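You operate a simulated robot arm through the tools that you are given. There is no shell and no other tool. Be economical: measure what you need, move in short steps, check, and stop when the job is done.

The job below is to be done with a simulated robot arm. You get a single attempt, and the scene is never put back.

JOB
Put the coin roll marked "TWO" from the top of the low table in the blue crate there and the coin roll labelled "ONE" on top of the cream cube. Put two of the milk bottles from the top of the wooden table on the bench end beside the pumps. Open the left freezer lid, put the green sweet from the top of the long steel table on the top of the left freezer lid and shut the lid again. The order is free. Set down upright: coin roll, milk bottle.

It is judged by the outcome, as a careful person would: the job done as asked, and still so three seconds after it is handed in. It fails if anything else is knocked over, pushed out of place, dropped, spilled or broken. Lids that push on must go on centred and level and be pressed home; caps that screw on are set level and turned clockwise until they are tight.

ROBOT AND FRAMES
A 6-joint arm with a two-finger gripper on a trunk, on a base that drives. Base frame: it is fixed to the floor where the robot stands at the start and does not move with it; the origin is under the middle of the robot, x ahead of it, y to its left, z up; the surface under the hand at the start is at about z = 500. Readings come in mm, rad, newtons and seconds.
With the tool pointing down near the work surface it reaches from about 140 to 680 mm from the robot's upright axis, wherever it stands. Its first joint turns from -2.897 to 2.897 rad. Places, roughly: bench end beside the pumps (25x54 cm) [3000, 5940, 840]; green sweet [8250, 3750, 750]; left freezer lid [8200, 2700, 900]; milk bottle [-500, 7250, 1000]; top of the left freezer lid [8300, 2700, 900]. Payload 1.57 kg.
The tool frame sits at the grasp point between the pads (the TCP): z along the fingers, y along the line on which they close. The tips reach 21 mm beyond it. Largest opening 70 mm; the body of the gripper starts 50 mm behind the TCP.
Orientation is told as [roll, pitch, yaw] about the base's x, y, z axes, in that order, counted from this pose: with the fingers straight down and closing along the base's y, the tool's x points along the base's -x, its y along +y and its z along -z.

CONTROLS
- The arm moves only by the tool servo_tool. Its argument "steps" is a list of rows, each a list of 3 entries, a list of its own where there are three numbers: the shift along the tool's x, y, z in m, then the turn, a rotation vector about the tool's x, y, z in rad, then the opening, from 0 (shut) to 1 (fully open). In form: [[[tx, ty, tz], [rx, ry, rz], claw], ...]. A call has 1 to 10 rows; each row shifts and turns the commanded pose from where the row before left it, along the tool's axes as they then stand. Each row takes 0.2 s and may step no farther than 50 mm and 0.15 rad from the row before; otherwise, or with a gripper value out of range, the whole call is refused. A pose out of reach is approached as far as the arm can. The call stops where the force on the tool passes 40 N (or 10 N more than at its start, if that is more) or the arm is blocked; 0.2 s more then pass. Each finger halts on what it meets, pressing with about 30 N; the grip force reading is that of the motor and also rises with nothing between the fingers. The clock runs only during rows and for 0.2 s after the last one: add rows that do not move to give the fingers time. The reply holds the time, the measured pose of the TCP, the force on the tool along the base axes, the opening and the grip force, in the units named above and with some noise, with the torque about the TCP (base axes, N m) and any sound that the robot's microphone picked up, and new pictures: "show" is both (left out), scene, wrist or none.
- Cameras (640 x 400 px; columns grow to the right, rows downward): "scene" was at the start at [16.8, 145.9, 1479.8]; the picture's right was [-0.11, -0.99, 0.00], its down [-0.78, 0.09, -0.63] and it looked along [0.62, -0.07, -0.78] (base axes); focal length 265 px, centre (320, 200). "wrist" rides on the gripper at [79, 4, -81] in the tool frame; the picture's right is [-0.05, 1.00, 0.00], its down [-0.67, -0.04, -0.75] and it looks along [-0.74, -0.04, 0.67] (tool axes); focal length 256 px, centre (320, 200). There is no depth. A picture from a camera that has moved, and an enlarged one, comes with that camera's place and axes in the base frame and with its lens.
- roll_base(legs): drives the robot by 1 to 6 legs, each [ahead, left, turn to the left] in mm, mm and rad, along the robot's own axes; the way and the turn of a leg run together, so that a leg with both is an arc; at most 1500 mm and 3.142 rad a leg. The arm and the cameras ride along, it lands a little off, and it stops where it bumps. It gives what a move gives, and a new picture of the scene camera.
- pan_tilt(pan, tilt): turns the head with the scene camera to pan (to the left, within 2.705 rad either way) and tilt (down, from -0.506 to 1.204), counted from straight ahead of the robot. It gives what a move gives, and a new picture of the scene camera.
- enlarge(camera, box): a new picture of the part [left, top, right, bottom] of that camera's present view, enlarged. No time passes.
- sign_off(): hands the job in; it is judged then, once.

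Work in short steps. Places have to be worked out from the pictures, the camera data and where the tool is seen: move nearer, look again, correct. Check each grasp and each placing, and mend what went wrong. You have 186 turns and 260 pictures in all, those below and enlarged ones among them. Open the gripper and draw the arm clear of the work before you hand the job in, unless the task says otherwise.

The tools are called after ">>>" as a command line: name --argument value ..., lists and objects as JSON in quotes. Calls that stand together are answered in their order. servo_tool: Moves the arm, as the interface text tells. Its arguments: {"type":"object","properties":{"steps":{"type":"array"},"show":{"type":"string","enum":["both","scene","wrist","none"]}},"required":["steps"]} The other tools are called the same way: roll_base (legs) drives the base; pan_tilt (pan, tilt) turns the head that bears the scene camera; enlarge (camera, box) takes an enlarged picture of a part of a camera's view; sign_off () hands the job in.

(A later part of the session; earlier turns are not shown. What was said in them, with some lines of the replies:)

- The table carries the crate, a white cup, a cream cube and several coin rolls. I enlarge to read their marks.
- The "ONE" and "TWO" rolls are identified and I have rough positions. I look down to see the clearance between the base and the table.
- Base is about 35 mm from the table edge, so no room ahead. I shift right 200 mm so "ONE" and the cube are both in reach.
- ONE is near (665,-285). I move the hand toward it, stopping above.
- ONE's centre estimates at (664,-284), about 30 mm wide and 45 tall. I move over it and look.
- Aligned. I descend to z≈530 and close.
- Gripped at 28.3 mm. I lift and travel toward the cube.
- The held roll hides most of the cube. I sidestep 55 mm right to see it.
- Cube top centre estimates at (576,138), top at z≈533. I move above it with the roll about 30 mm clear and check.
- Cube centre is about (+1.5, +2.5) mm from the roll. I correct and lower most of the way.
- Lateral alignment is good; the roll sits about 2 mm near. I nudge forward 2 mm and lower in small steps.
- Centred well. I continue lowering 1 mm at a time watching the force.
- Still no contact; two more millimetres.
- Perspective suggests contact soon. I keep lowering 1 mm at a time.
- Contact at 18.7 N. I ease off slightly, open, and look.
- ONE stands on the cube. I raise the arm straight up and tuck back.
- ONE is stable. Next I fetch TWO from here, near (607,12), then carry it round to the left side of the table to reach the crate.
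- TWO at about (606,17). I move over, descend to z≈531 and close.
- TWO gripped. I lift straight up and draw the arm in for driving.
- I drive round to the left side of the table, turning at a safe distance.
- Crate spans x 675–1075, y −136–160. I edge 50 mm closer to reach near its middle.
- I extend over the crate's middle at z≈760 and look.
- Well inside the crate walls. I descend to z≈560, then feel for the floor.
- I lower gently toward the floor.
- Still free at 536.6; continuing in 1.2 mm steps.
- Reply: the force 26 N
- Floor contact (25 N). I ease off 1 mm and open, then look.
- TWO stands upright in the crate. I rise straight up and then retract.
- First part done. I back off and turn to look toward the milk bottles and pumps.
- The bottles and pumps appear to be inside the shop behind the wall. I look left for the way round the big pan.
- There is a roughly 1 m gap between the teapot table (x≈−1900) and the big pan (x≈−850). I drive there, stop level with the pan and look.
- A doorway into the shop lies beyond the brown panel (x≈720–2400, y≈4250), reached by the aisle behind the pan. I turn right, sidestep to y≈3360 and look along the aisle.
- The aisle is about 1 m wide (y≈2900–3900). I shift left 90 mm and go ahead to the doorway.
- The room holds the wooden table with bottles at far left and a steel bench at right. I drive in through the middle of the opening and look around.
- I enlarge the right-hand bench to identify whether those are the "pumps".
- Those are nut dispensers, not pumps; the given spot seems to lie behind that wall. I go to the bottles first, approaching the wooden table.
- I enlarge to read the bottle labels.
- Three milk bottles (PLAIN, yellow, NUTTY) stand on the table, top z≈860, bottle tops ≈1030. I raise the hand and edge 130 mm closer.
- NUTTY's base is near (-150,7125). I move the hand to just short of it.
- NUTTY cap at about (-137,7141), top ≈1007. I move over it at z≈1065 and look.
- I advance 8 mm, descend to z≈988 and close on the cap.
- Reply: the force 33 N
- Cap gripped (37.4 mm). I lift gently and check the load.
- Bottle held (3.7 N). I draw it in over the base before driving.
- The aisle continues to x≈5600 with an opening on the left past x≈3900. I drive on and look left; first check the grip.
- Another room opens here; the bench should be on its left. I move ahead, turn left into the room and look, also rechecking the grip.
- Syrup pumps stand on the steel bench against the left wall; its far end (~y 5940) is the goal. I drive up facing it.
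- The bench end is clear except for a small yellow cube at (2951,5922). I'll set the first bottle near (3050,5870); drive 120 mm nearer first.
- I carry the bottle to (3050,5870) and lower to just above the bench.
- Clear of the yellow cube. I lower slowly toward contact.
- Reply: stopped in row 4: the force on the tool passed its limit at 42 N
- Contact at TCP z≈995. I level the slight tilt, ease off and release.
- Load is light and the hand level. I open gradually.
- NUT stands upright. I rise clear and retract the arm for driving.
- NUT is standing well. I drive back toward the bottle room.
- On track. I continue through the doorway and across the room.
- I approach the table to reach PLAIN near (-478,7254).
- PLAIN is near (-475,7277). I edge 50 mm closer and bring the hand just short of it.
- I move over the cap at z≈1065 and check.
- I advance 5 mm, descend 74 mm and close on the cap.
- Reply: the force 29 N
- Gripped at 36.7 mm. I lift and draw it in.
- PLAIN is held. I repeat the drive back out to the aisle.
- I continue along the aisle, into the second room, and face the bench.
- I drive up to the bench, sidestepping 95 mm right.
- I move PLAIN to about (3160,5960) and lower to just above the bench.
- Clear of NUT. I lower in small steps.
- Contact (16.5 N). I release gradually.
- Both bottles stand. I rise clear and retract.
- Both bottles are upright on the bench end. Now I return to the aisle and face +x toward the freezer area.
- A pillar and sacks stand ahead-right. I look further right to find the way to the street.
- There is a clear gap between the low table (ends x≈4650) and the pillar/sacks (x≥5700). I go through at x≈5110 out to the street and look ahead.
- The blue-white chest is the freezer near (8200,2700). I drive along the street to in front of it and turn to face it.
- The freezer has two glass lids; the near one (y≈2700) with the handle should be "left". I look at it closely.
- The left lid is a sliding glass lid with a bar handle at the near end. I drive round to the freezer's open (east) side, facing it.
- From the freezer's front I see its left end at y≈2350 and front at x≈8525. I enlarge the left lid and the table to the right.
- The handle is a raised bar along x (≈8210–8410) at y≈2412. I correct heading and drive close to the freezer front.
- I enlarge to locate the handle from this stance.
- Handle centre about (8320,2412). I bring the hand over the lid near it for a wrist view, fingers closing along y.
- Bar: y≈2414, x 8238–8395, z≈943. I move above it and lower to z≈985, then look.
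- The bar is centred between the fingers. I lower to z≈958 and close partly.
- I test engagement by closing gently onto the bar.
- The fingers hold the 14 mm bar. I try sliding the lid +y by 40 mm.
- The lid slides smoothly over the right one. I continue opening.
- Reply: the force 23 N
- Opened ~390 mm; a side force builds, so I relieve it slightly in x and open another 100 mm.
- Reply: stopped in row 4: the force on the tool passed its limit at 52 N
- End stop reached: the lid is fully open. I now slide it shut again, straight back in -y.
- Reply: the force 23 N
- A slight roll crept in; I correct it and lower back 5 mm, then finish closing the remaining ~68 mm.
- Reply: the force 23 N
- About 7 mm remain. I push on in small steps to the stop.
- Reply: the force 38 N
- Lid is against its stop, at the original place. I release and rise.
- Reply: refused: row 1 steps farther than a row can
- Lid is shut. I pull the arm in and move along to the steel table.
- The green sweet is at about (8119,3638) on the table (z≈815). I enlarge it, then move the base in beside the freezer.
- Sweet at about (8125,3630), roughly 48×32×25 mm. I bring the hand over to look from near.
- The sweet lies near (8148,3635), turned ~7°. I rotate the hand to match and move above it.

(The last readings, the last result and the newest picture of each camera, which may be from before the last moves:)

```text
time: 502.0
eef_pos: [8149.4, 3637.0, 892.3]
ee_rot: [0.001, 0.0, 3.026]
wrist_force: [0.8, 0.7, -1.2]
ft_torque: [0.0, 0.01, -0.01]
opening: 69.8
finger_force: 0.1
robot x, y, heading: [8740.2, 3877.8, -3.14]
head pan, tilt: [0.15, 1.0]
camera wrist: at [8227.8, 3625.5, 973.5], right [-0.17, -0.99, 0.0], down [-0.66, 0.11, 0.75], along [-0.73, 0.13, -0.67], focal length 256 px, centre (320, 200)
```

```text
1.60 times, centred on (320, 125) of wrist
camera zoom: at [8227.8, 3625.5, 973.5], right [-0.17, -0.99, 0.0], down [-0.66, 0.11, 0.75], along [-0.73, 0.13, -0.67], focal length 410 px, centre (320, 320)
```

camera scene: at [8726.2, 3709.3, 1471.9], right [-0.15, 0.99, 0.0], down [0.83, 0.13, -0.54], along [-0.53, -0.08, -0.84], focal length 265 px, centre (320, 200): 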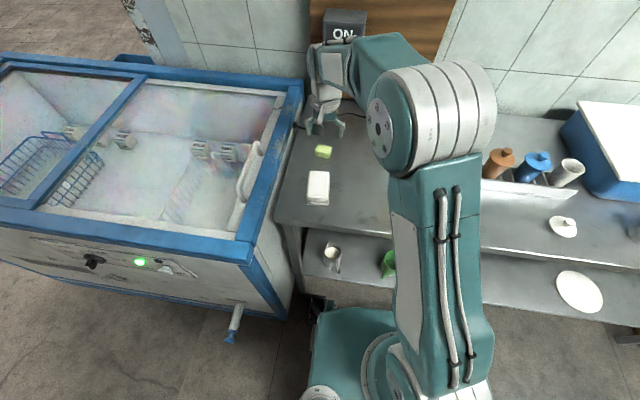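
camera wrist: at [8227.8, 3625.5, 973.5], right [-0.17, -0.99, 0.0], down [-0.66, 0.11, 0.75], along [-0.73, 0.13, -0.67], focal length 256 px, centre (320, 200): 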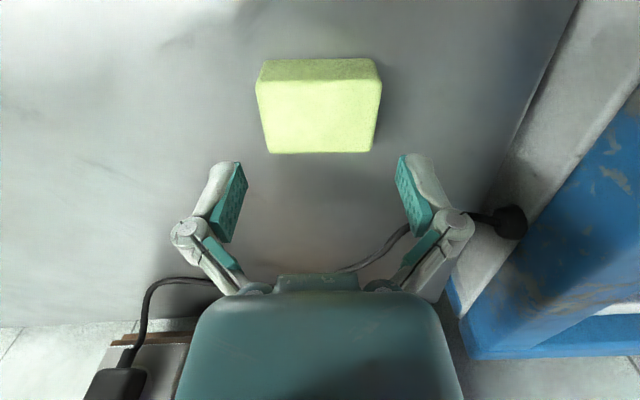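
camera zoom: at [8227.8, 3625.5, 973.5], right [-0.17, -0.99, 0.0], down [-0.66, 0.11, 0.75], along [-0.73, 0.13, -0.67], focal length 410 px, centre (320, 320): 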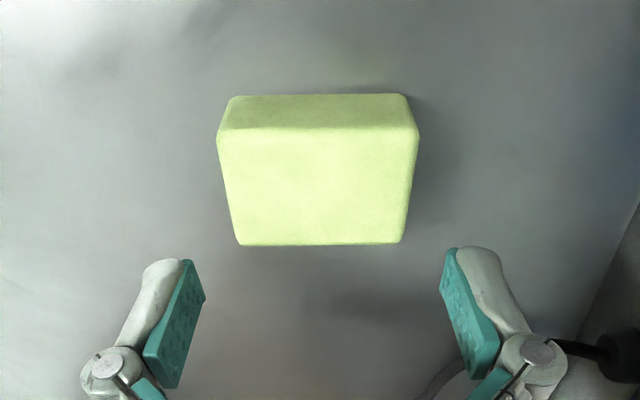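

Parallax shows the sweet's top is higher than thought (z≈889, table ≈866), so it is 41 mm wide and about 30 mm nearer. I rise, shift back and look again.

>>> servo_tool --steps '[[[0, 0, -0.04], [0, 0, 0], 1], [[0.03, 0, 0], [0, 0, 0], 1], [[0, 0, 0], [0, 0, 0], 1]]' --show "wrist"

```text
time: 502.8
eef_pos: [8180.4, 3636.7, 932.6]
ee_rot: [0.001, -0.001, 3.025]
wrist_force: [0.3, -0.3, -0.3]
ft_torque: [0.04, -0.02, -0.01]
opening: 70.1
finger_force: 0.0
robot x, y, heading: [8735.8, 3874.1, -3.137]
head pan, tilt: [0.15, 1.0]
camera wrist: at [8258.0, 3623.2, 1013.6], right [-0.17, -0.99, 0.0], down [-0.66, 0.11, 0.75], along [-0.73, 0.13, -0.67], focal length 256 px, centre (320, 200)
```

wrist: 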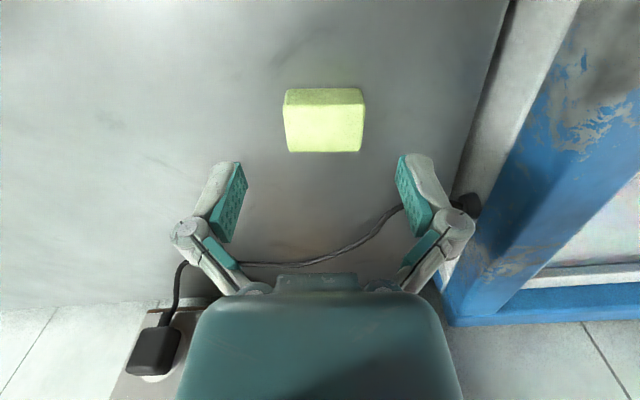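

Centred. I descend to z≈892 and close on the sweet.

>>> servo_tool --steps '[[[0, 0.001, 0.02], [0, 0, 0], 1], [[0, 0, 0.012], [0, 0, 0], 1], [[0, 0, 0.008], [0, 0, 0], 1], [[0, 0, 0], [0, 0, 0], 1], [[0, 0, 0], [0, 0, 0], 0.4], [[0, 0, 0], [0, 0, 0], 0.4], [[0, 0, 0], [0, 0, 0], 0.4]]' --show "wrist"

```text
time: 504.4
eef_pos: [8179.2, 3634.3, 892.6]
ee_rot: [0.0, -0.001, 3.028]
wrist_force: [0.4, 0.3, 10.3]
ft_torque: [0.04, 0.02, -0.01]
opening: 44.9
finger_force: 29.4
robot x, y, heading: [8732.8, 3878.1, -3.14]
head pan, tilt: [0.15, 1.0]
camera wrist: at [8256.9, 3621.2, 973.7], right [-0.17, -0.99, 0.0], down [-0.66, 0.11, 0.75], along [-0.74, 0.12, -0.67], focal length 256 px, centre (320, 200)
```

wrist: 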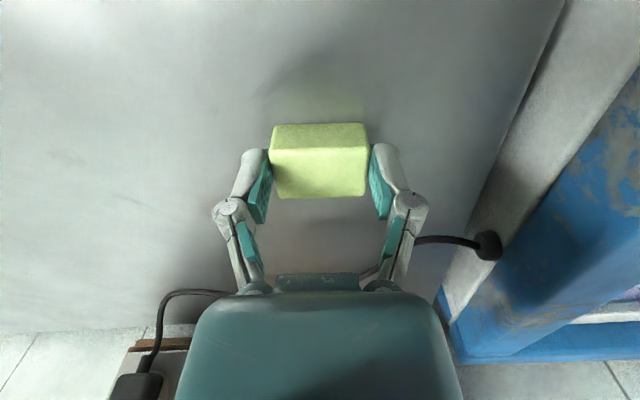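

Sweet gripped (45 mm). I lift and draw in.

>>> servo_tool --steps '[[[0, 0, -0.02], [0, 0, 0], 0.4], [[0, 0, -0.04], [0, 0, 0], 0.4], [[0, 0, -0.04], [0, 0, 0], 0.4], [[0, 0, -0.04], [0, 0, 0], 0.4], [[0.03, -0.025, -0.02], [0, 0, -0.06], 0.4], [[0.03, -0.03, -0.02], [0, 0, -0.05], 0.4], [[0.03, -0.035, 0], [0, 0, 0], 0.4], [[0.03, -0.035, 0], [0, 0, 0], 0.4], [[0.03, -0.035, 0], [0, 0, 0], 0.4], [[0.03, -0.035, 0], [0, 0, 0], 0.4]]' --show "none"

>>> servo_tool --steps '[[[0.04, -0.02, 0], [0, 0, 0], 0.4], [[0.03, -0.02, 0], [0, 0, 0], 0.4], [[0, 0, 0], [0, 0, 0], 0.4]]' --show "both"

```text
time: 506.6
eef_pos: [8365.6, 3823.1, 1071.0]
ee_rot: [0.0, -0.001, 3.136]
wrist_force: [-0.1, 0.6, -0.8]
ft_torque: [-0.01, -0.01, 0.0]
opening: 45.1
finger_force: 30.1
robot x, y, heading: [8736.4, 3873.2, -3.138]
head pan, tilt: [0.15, 1.0]
```

```text
time: 507.4
eef_pos: [8434.9, 3862.9, 1071.7]
ee_rot: [0.0, -0.001, 3.135]
wrist_force: [1.2, 0.1, 0.6]
ft_torque: [-0.03, 0.01, 0.04]
opening: 45.2
finger_force: 29.7
robot x, y, heading: [8738.0, 3873.3, -3.136]
head pan, tilt: [0.15, 1.0]
camera scene: at [8727.8, 3710.7, 1472.0], right [-0.15, 0.99, 0.0], down [0.83, 0.13, -0.54], along [-0.53, -0.08, -0.84], focal length 265 px, centre (320, 200)
camera wrist: at [8514.0, 3859.7, 1152.1], right [-0.06, -1.0, 0.0], down [-0.67, 0.04, 0.75], along [-0.74, 0.04, -0.67], focal length 256 px, centre (320, 200)
```

scene: 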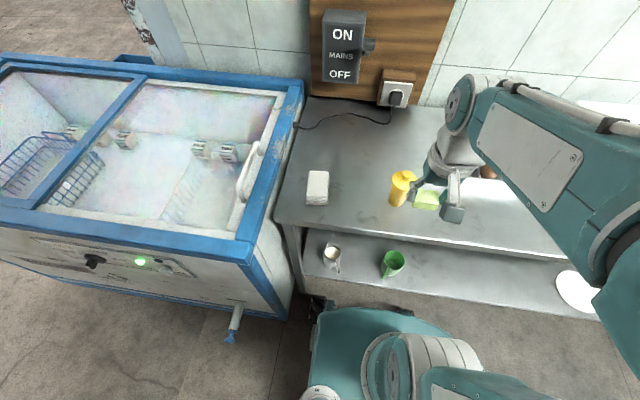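
wrist: 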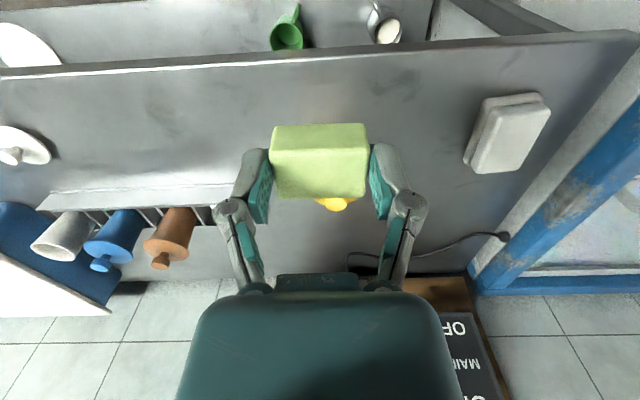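

Sweet held. I drive back in front of the left lid.

>>> roll_base --legs '[[-290, 0, 0], [0, 1160, 0], [150, 0, 0]]'

>>> pan_tilt --pan 0.0 --tilt 1.0

```text
time: 515.8
eef_pos: [8590.6, 2698.3, 1070.4]
ee_rot: [-0.001, 0.0, -3.118]
wrist_force: [-0.1, 0.2, -1.1]
ft_torque: [0.0, 0.0, -0.01]
opening: 44.9
finger_force: 29.7
robot x, y, heading: [8891.8, 2718.0, -3.115]
head pan, tilt: [0.15, 1.0]
camera scene: at [8887.6, 2553.2, 1472.0], right [-0.18, 0.98, 0.0], down [0.83, 0.15, -0.54], along [-0.53, -0.1, -0.84], focal length 265 px, centre (320, 200)
```

scene: 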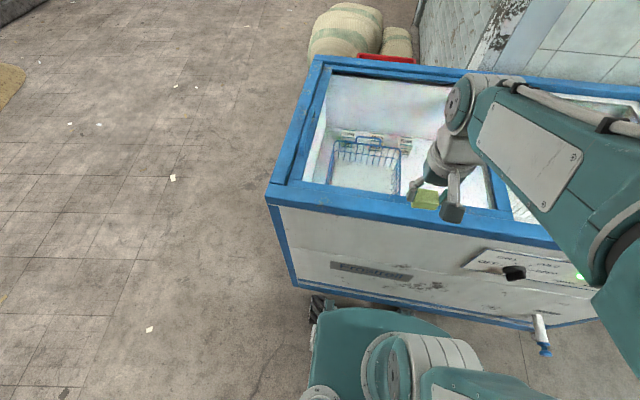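

```text
time: 516.5
eef_pos: [8589.8, 2699.2, 1070.8]
ee_rot: [0.002, -0.001, -3.119]
wrist_force: [-0.4, -0.3, -0.2]
ft_torque: [-0.01, 0.03, -0.01]
opening: 45.2
finger_force: 30.4
robot x, y, heading: [8892.7, 2718.8, -3.112]
head pan, tilt: [0.0, 1.0]
camera scene: at [8886.5, 2563.9, 1472.0], right [-0.03, 1.0, 0.0], down [0.84, 0.03, -0.54], along [-0.54, -0.02, -0.84], focal length 265 px, centre (320, 200)
```

scene: 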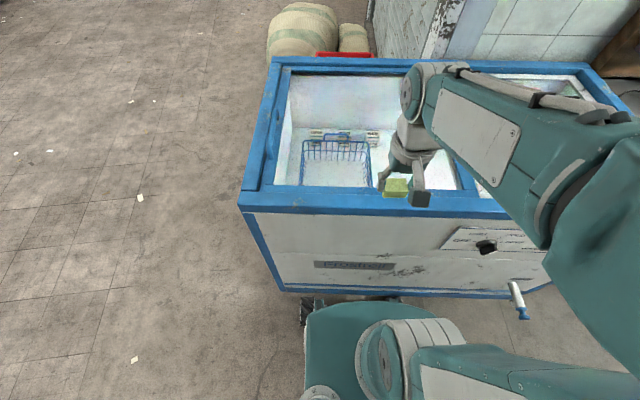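

I move over the lid's middle (8330,2670) and lower to z≈960.

>>> servo_tool --steps '[[[-0.043, 0.004, 0], [0, 0, 0], 0.4], [[-0.043, 0.004, 0], [0, 0, 0], 0.4], [[-0.043, 0.004, 0], [0, 0, 0], 0.4], [[-0.043, 0.004, 0], [0, 0, 0], 0.4], [[-0.043, 0.004, 0], [0, 0, 0], 0.4], [[-0.043, 0.004, 0], [0, 0, 0], 0.4], [[0, 0, 0.04], [0, 0, 0], 0.4], [[0, 0, 0.04], [0, 0, 0], 0.4], [[0, 0, 0.03], [0, 0, 0], 0.4], [[0, 0, 0], [0, 0, 0], 0.4]]'

>>> enlarge --camera "scene" --box '[300, 60, 420, 160]'

```text
time: 518.7
eef_pos: [8332.6, 2666.8, 961.8]
ee_rot: [0.0, -0.001, -3.118]
wrist_force: [-0.4, 0.6, -0.8]
ft_torque: [-0.01, -0.04, 0.02]
opening: 45.1
finger_force: 30.3
robot x, y, heading: [8892.4, 2719.1, -3.11]
head pan, tilt: [0.0, 1.0]
camera scene: at [8884.9, 2563.8, 1472.0], right [-0.03, 1.0, 0.0], down [0.84, 0.03, -0.54], along [-0.54, -0.02, -0.84], focal length 265 px, centre (320, 200)
camera wrist: at [8410.7, 2665.6, 1043.4], right [-0.03, -1.0, 0.0], down [-0.67, 0.02, 0.75], along [-0.74, 0.02, -0.67], focal length 256 px, centre (320, 200)
```

scene: 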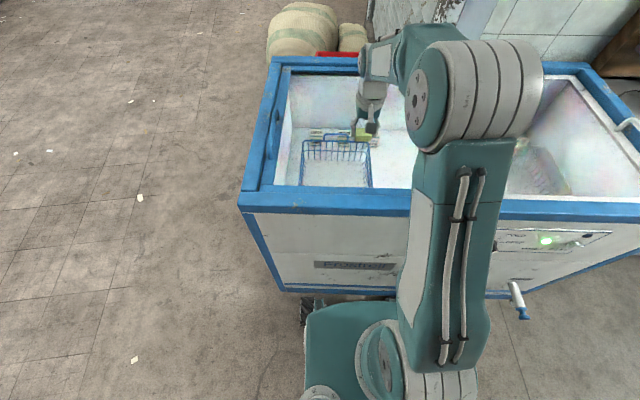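
wrist: 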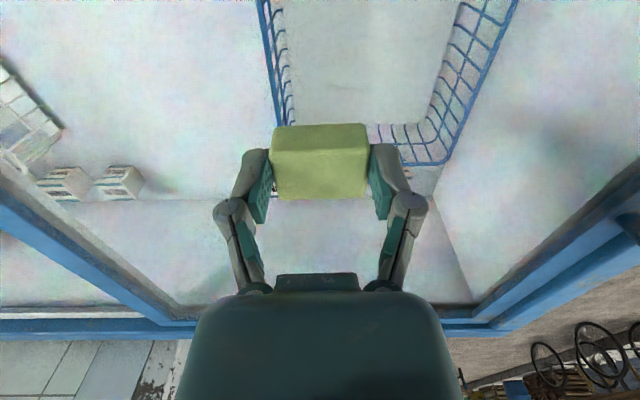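

```text
4.00 times, centred on (360, 110) of scene
camera zoom: at [8884.9, 2563.8, 1472.0], right [-0.03, 1.0, 0.0], down [0.84, 0.03, -0.54], along [-0.54, -0.02, -0.84], focal length 1060 px, centre (160, 560)
```

zoom: 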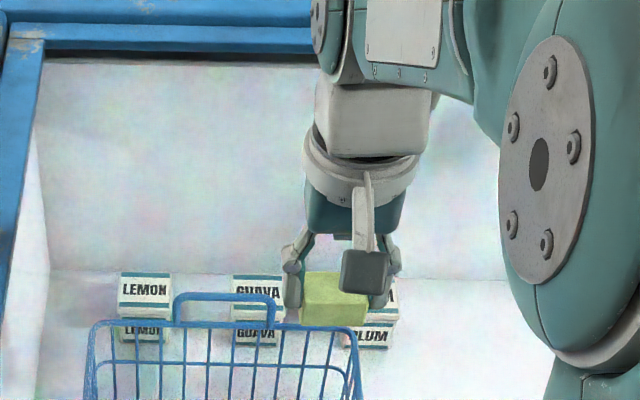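

I lower slowly to feel for the glass.

>>> servo_tool --steps '[[[0, 0, 0.004], [0, 0, 0], 0.4], [[0, 0, 0.004], [0, 0, 0], 0.4], [[0, 0, 0.003], [0, 0, 0], 0.4], [[0, 0, 0.003], [0, 0, 0], 0.4], [[0, 0, 0], [0, 0, 0], 0.4]]' --show "none"

```text
time: 519.9
eef_pos: [8333.4, 2667.6, 947.4]
ee_rot: [0.001, 0.001, -3.118]
wrist_force: [-0.1, -0.4, -1.1]
ft_torque: [0.02, 0.02, 0.0]
opening: 44.9
finger_force: 29.8
robot x, y, heading: [8889.8, 2721.1, -3.113]
head pan, tilt: [0.0, 1.0]
```

>>> servo_tool --steps '[[[0, 0, 0.003], [0, 0, 0], 0.4], [[0, 0, 0.003], [0, 0, 0], 0.4], [[0, 0, 0.002], [0, 0, 0], 0.4], [[0, 0, 0.002], [0, 0, 0], 0.4], [[0, 0, 0], [0, 0, 0], 0.4]]' --show "none"

```text
time: 521.1
eef_pos: [8331.7, 2668.2, 938.1]
ee_rot: [0.0, -0.007, -3.118]
wrist_force: [-0.1, 0.3, 23.1]
ft_torque: [0.01, 0.08, -0.02]
opening: 45.1
finger_force: 29.9
robot x, y, heading: [8892.2, 2715.4, -3.114]
head pan, tilt: [0.0, 1.0]
```

Contact with the glass (23 N). I ease off 1 mm and release gently.

>>> servo_tool --steps '[[[0, 0, -0.001], [0, 0, 0], 0.4], [[0, 0, 0], [0, 0, 0], 0.67], [[0, 0, 0], [0, 0, 0], 0.75], [[0, 0, 0], [0, 0, 0], 0.9], [[0, 0, 0], [0, 0, 0], 1], [[0, 0, 0], [0, 0, 0], 1]]' --show "wrist"

```text
time: 522.5
eef_pos: [8332.1, 2667.4, 936.5]
ee_rot: [-0.001, 0.001, -3.12]
wrist_force: [-1.0, -0.1, 0.5]
ft_torque: [0.0, 0.0, 0.02]
opening: 69.9
finger_force: 0.1
robot x, y, heading: [8893.0, 2714.8, -3.113]
head pan, tilt: [0.0, 1.0]
camera wrist: at [8411.6, 2666.0, 1018.9], right [-0.03, -1.0, 0.0], down [-0.67, 0.02, 0.75], along [-0.74, 0.02, -0.67], focal length 256 px, centre (320, 200)
```

wrist: 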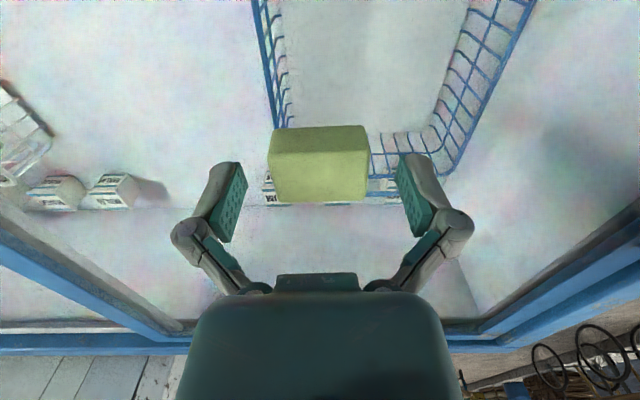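

The sweet rests on the lid's glass. I rise and draw the arm clear.

>>> servo_tool --steps '[[[0, 0, -0.02], [0, 0, 0], 1], [[0, 0, -0.04], [0, 0, 0], 1], [[0, 0, -0.05], [0, 0, 0], 1], [[0, 0, -0.05], [0, 0, 0], 1], [[0.045, 0, 0], [0, 0, 0], 1], [[0.045, 0, 0], [0, 0, 0], 1], [[0.045, 0, 0], [0, 0, 0], 1], [[0.045, 0, 0], [0, 0, 0], 1], [[0.045, -0.02, 0], [0, 0, 0], 1], [[0.045, -0.02, 0], [0, 0, 0], 1]]' --show "none"

>>> roll_base --legs '[[-300, 0, 0]]'

>>> pan_tilt --pan 0.1 --tilt 0.7

>>> enlarge --camera "scene" --box '[260, 80, 480, 230]'

```text
time: 524.7
eef_pos: [8605.3, 2713.4, 1097.2]
ee_rot: [0.001, -0.001, -3.119]
wrist_force: [0.2, 0.7, -0.2]
ft_torque: [-0.02, 0.01, -0.02]
opening: 69.7
finger_force: 0.1
robot x, y, heading: [8892.1, 2719.1, -3.113]
head pan, tilt: [0.0, 1.0]
```

```text
time: 526.8
eef_pos: [8906.4, 2723.6, 1097.0]
ee_rot: [0.001, -0.001, -3.123]
wrist_force: [0.3, -0.5, 0.7]
ft_torque: [0.01, 0.0, -0.01]
opening: 69.8
finger_force: 0.0
robot x, y, heading: [9196.7, 2727.1, -3.113]
head pan, tilt: [0.0, 1.0]
camera scene: at [9190.6, 2573.2, 1472.0], right [-0.03, 1.0, 0.0], down [0.84, 0.02, -0.54], along [-0.54, -0.01, -0.84], focal length 265 px, centre (320, 200)
```

scene: 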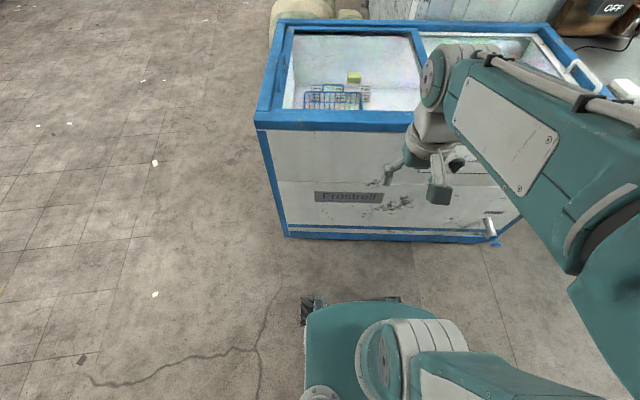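

```text
time: 527.6
eef_pos: [8907.0, 2723.3, 1096.4]
ee_rot: [-0.001, -0.001, -3.122]
wrist_force: [0.3, 0.3, -0.3]
ft_torque: [0.0, 0.01, -0.01]
opening: 69.9
finger_force: 0.2
robot x, y, heading: [9198.7, 2728.4, -3.116]
head pan, tilt: [0.099, 0.7]
camera scene: at [9176.0, 2564.3, 1495.3], right [-0.13, 0.99, 0.0], down [0.64, 0.08, -0.76], along [-0.76, -0.1, -0.65], focal length 265 px, centre (320, 200)
```

scene: 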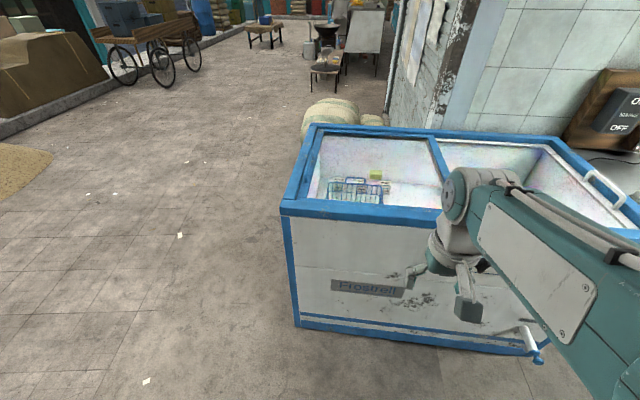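

```text
2.67 times, centred on (370, 155) of scene
camera zoom: at [9176.0, 2564.3, 1495.3], right [-0.13, 0.99, 0.0], down [0.64, 0.08, -0.76], along [-0.76, -0.1, -0.65], focal length 707 px, centre (187, 320)
```

zoom: 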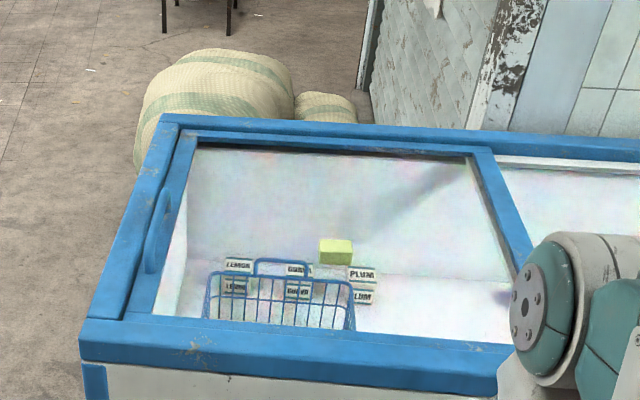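

The sweet sits on the shut left lid, both milk bottles are on the bench end, and both coin rolls are placed. The gripper is open and the arm is clear, so I hand it in.

>>> sign_off

```text
The job is handed in.
```

The job is handed in and every item was done:
- **Coin rolls:** "TWO" is upright in the blue crate and "ONE" is upright on the cream cube.
- **Milk bottles:** NUT and PLAIN are upright on the bench end beside the pumps.
- **Freezer:** I opened the left lid fully and shut it again, then set the green sweet on top of it.
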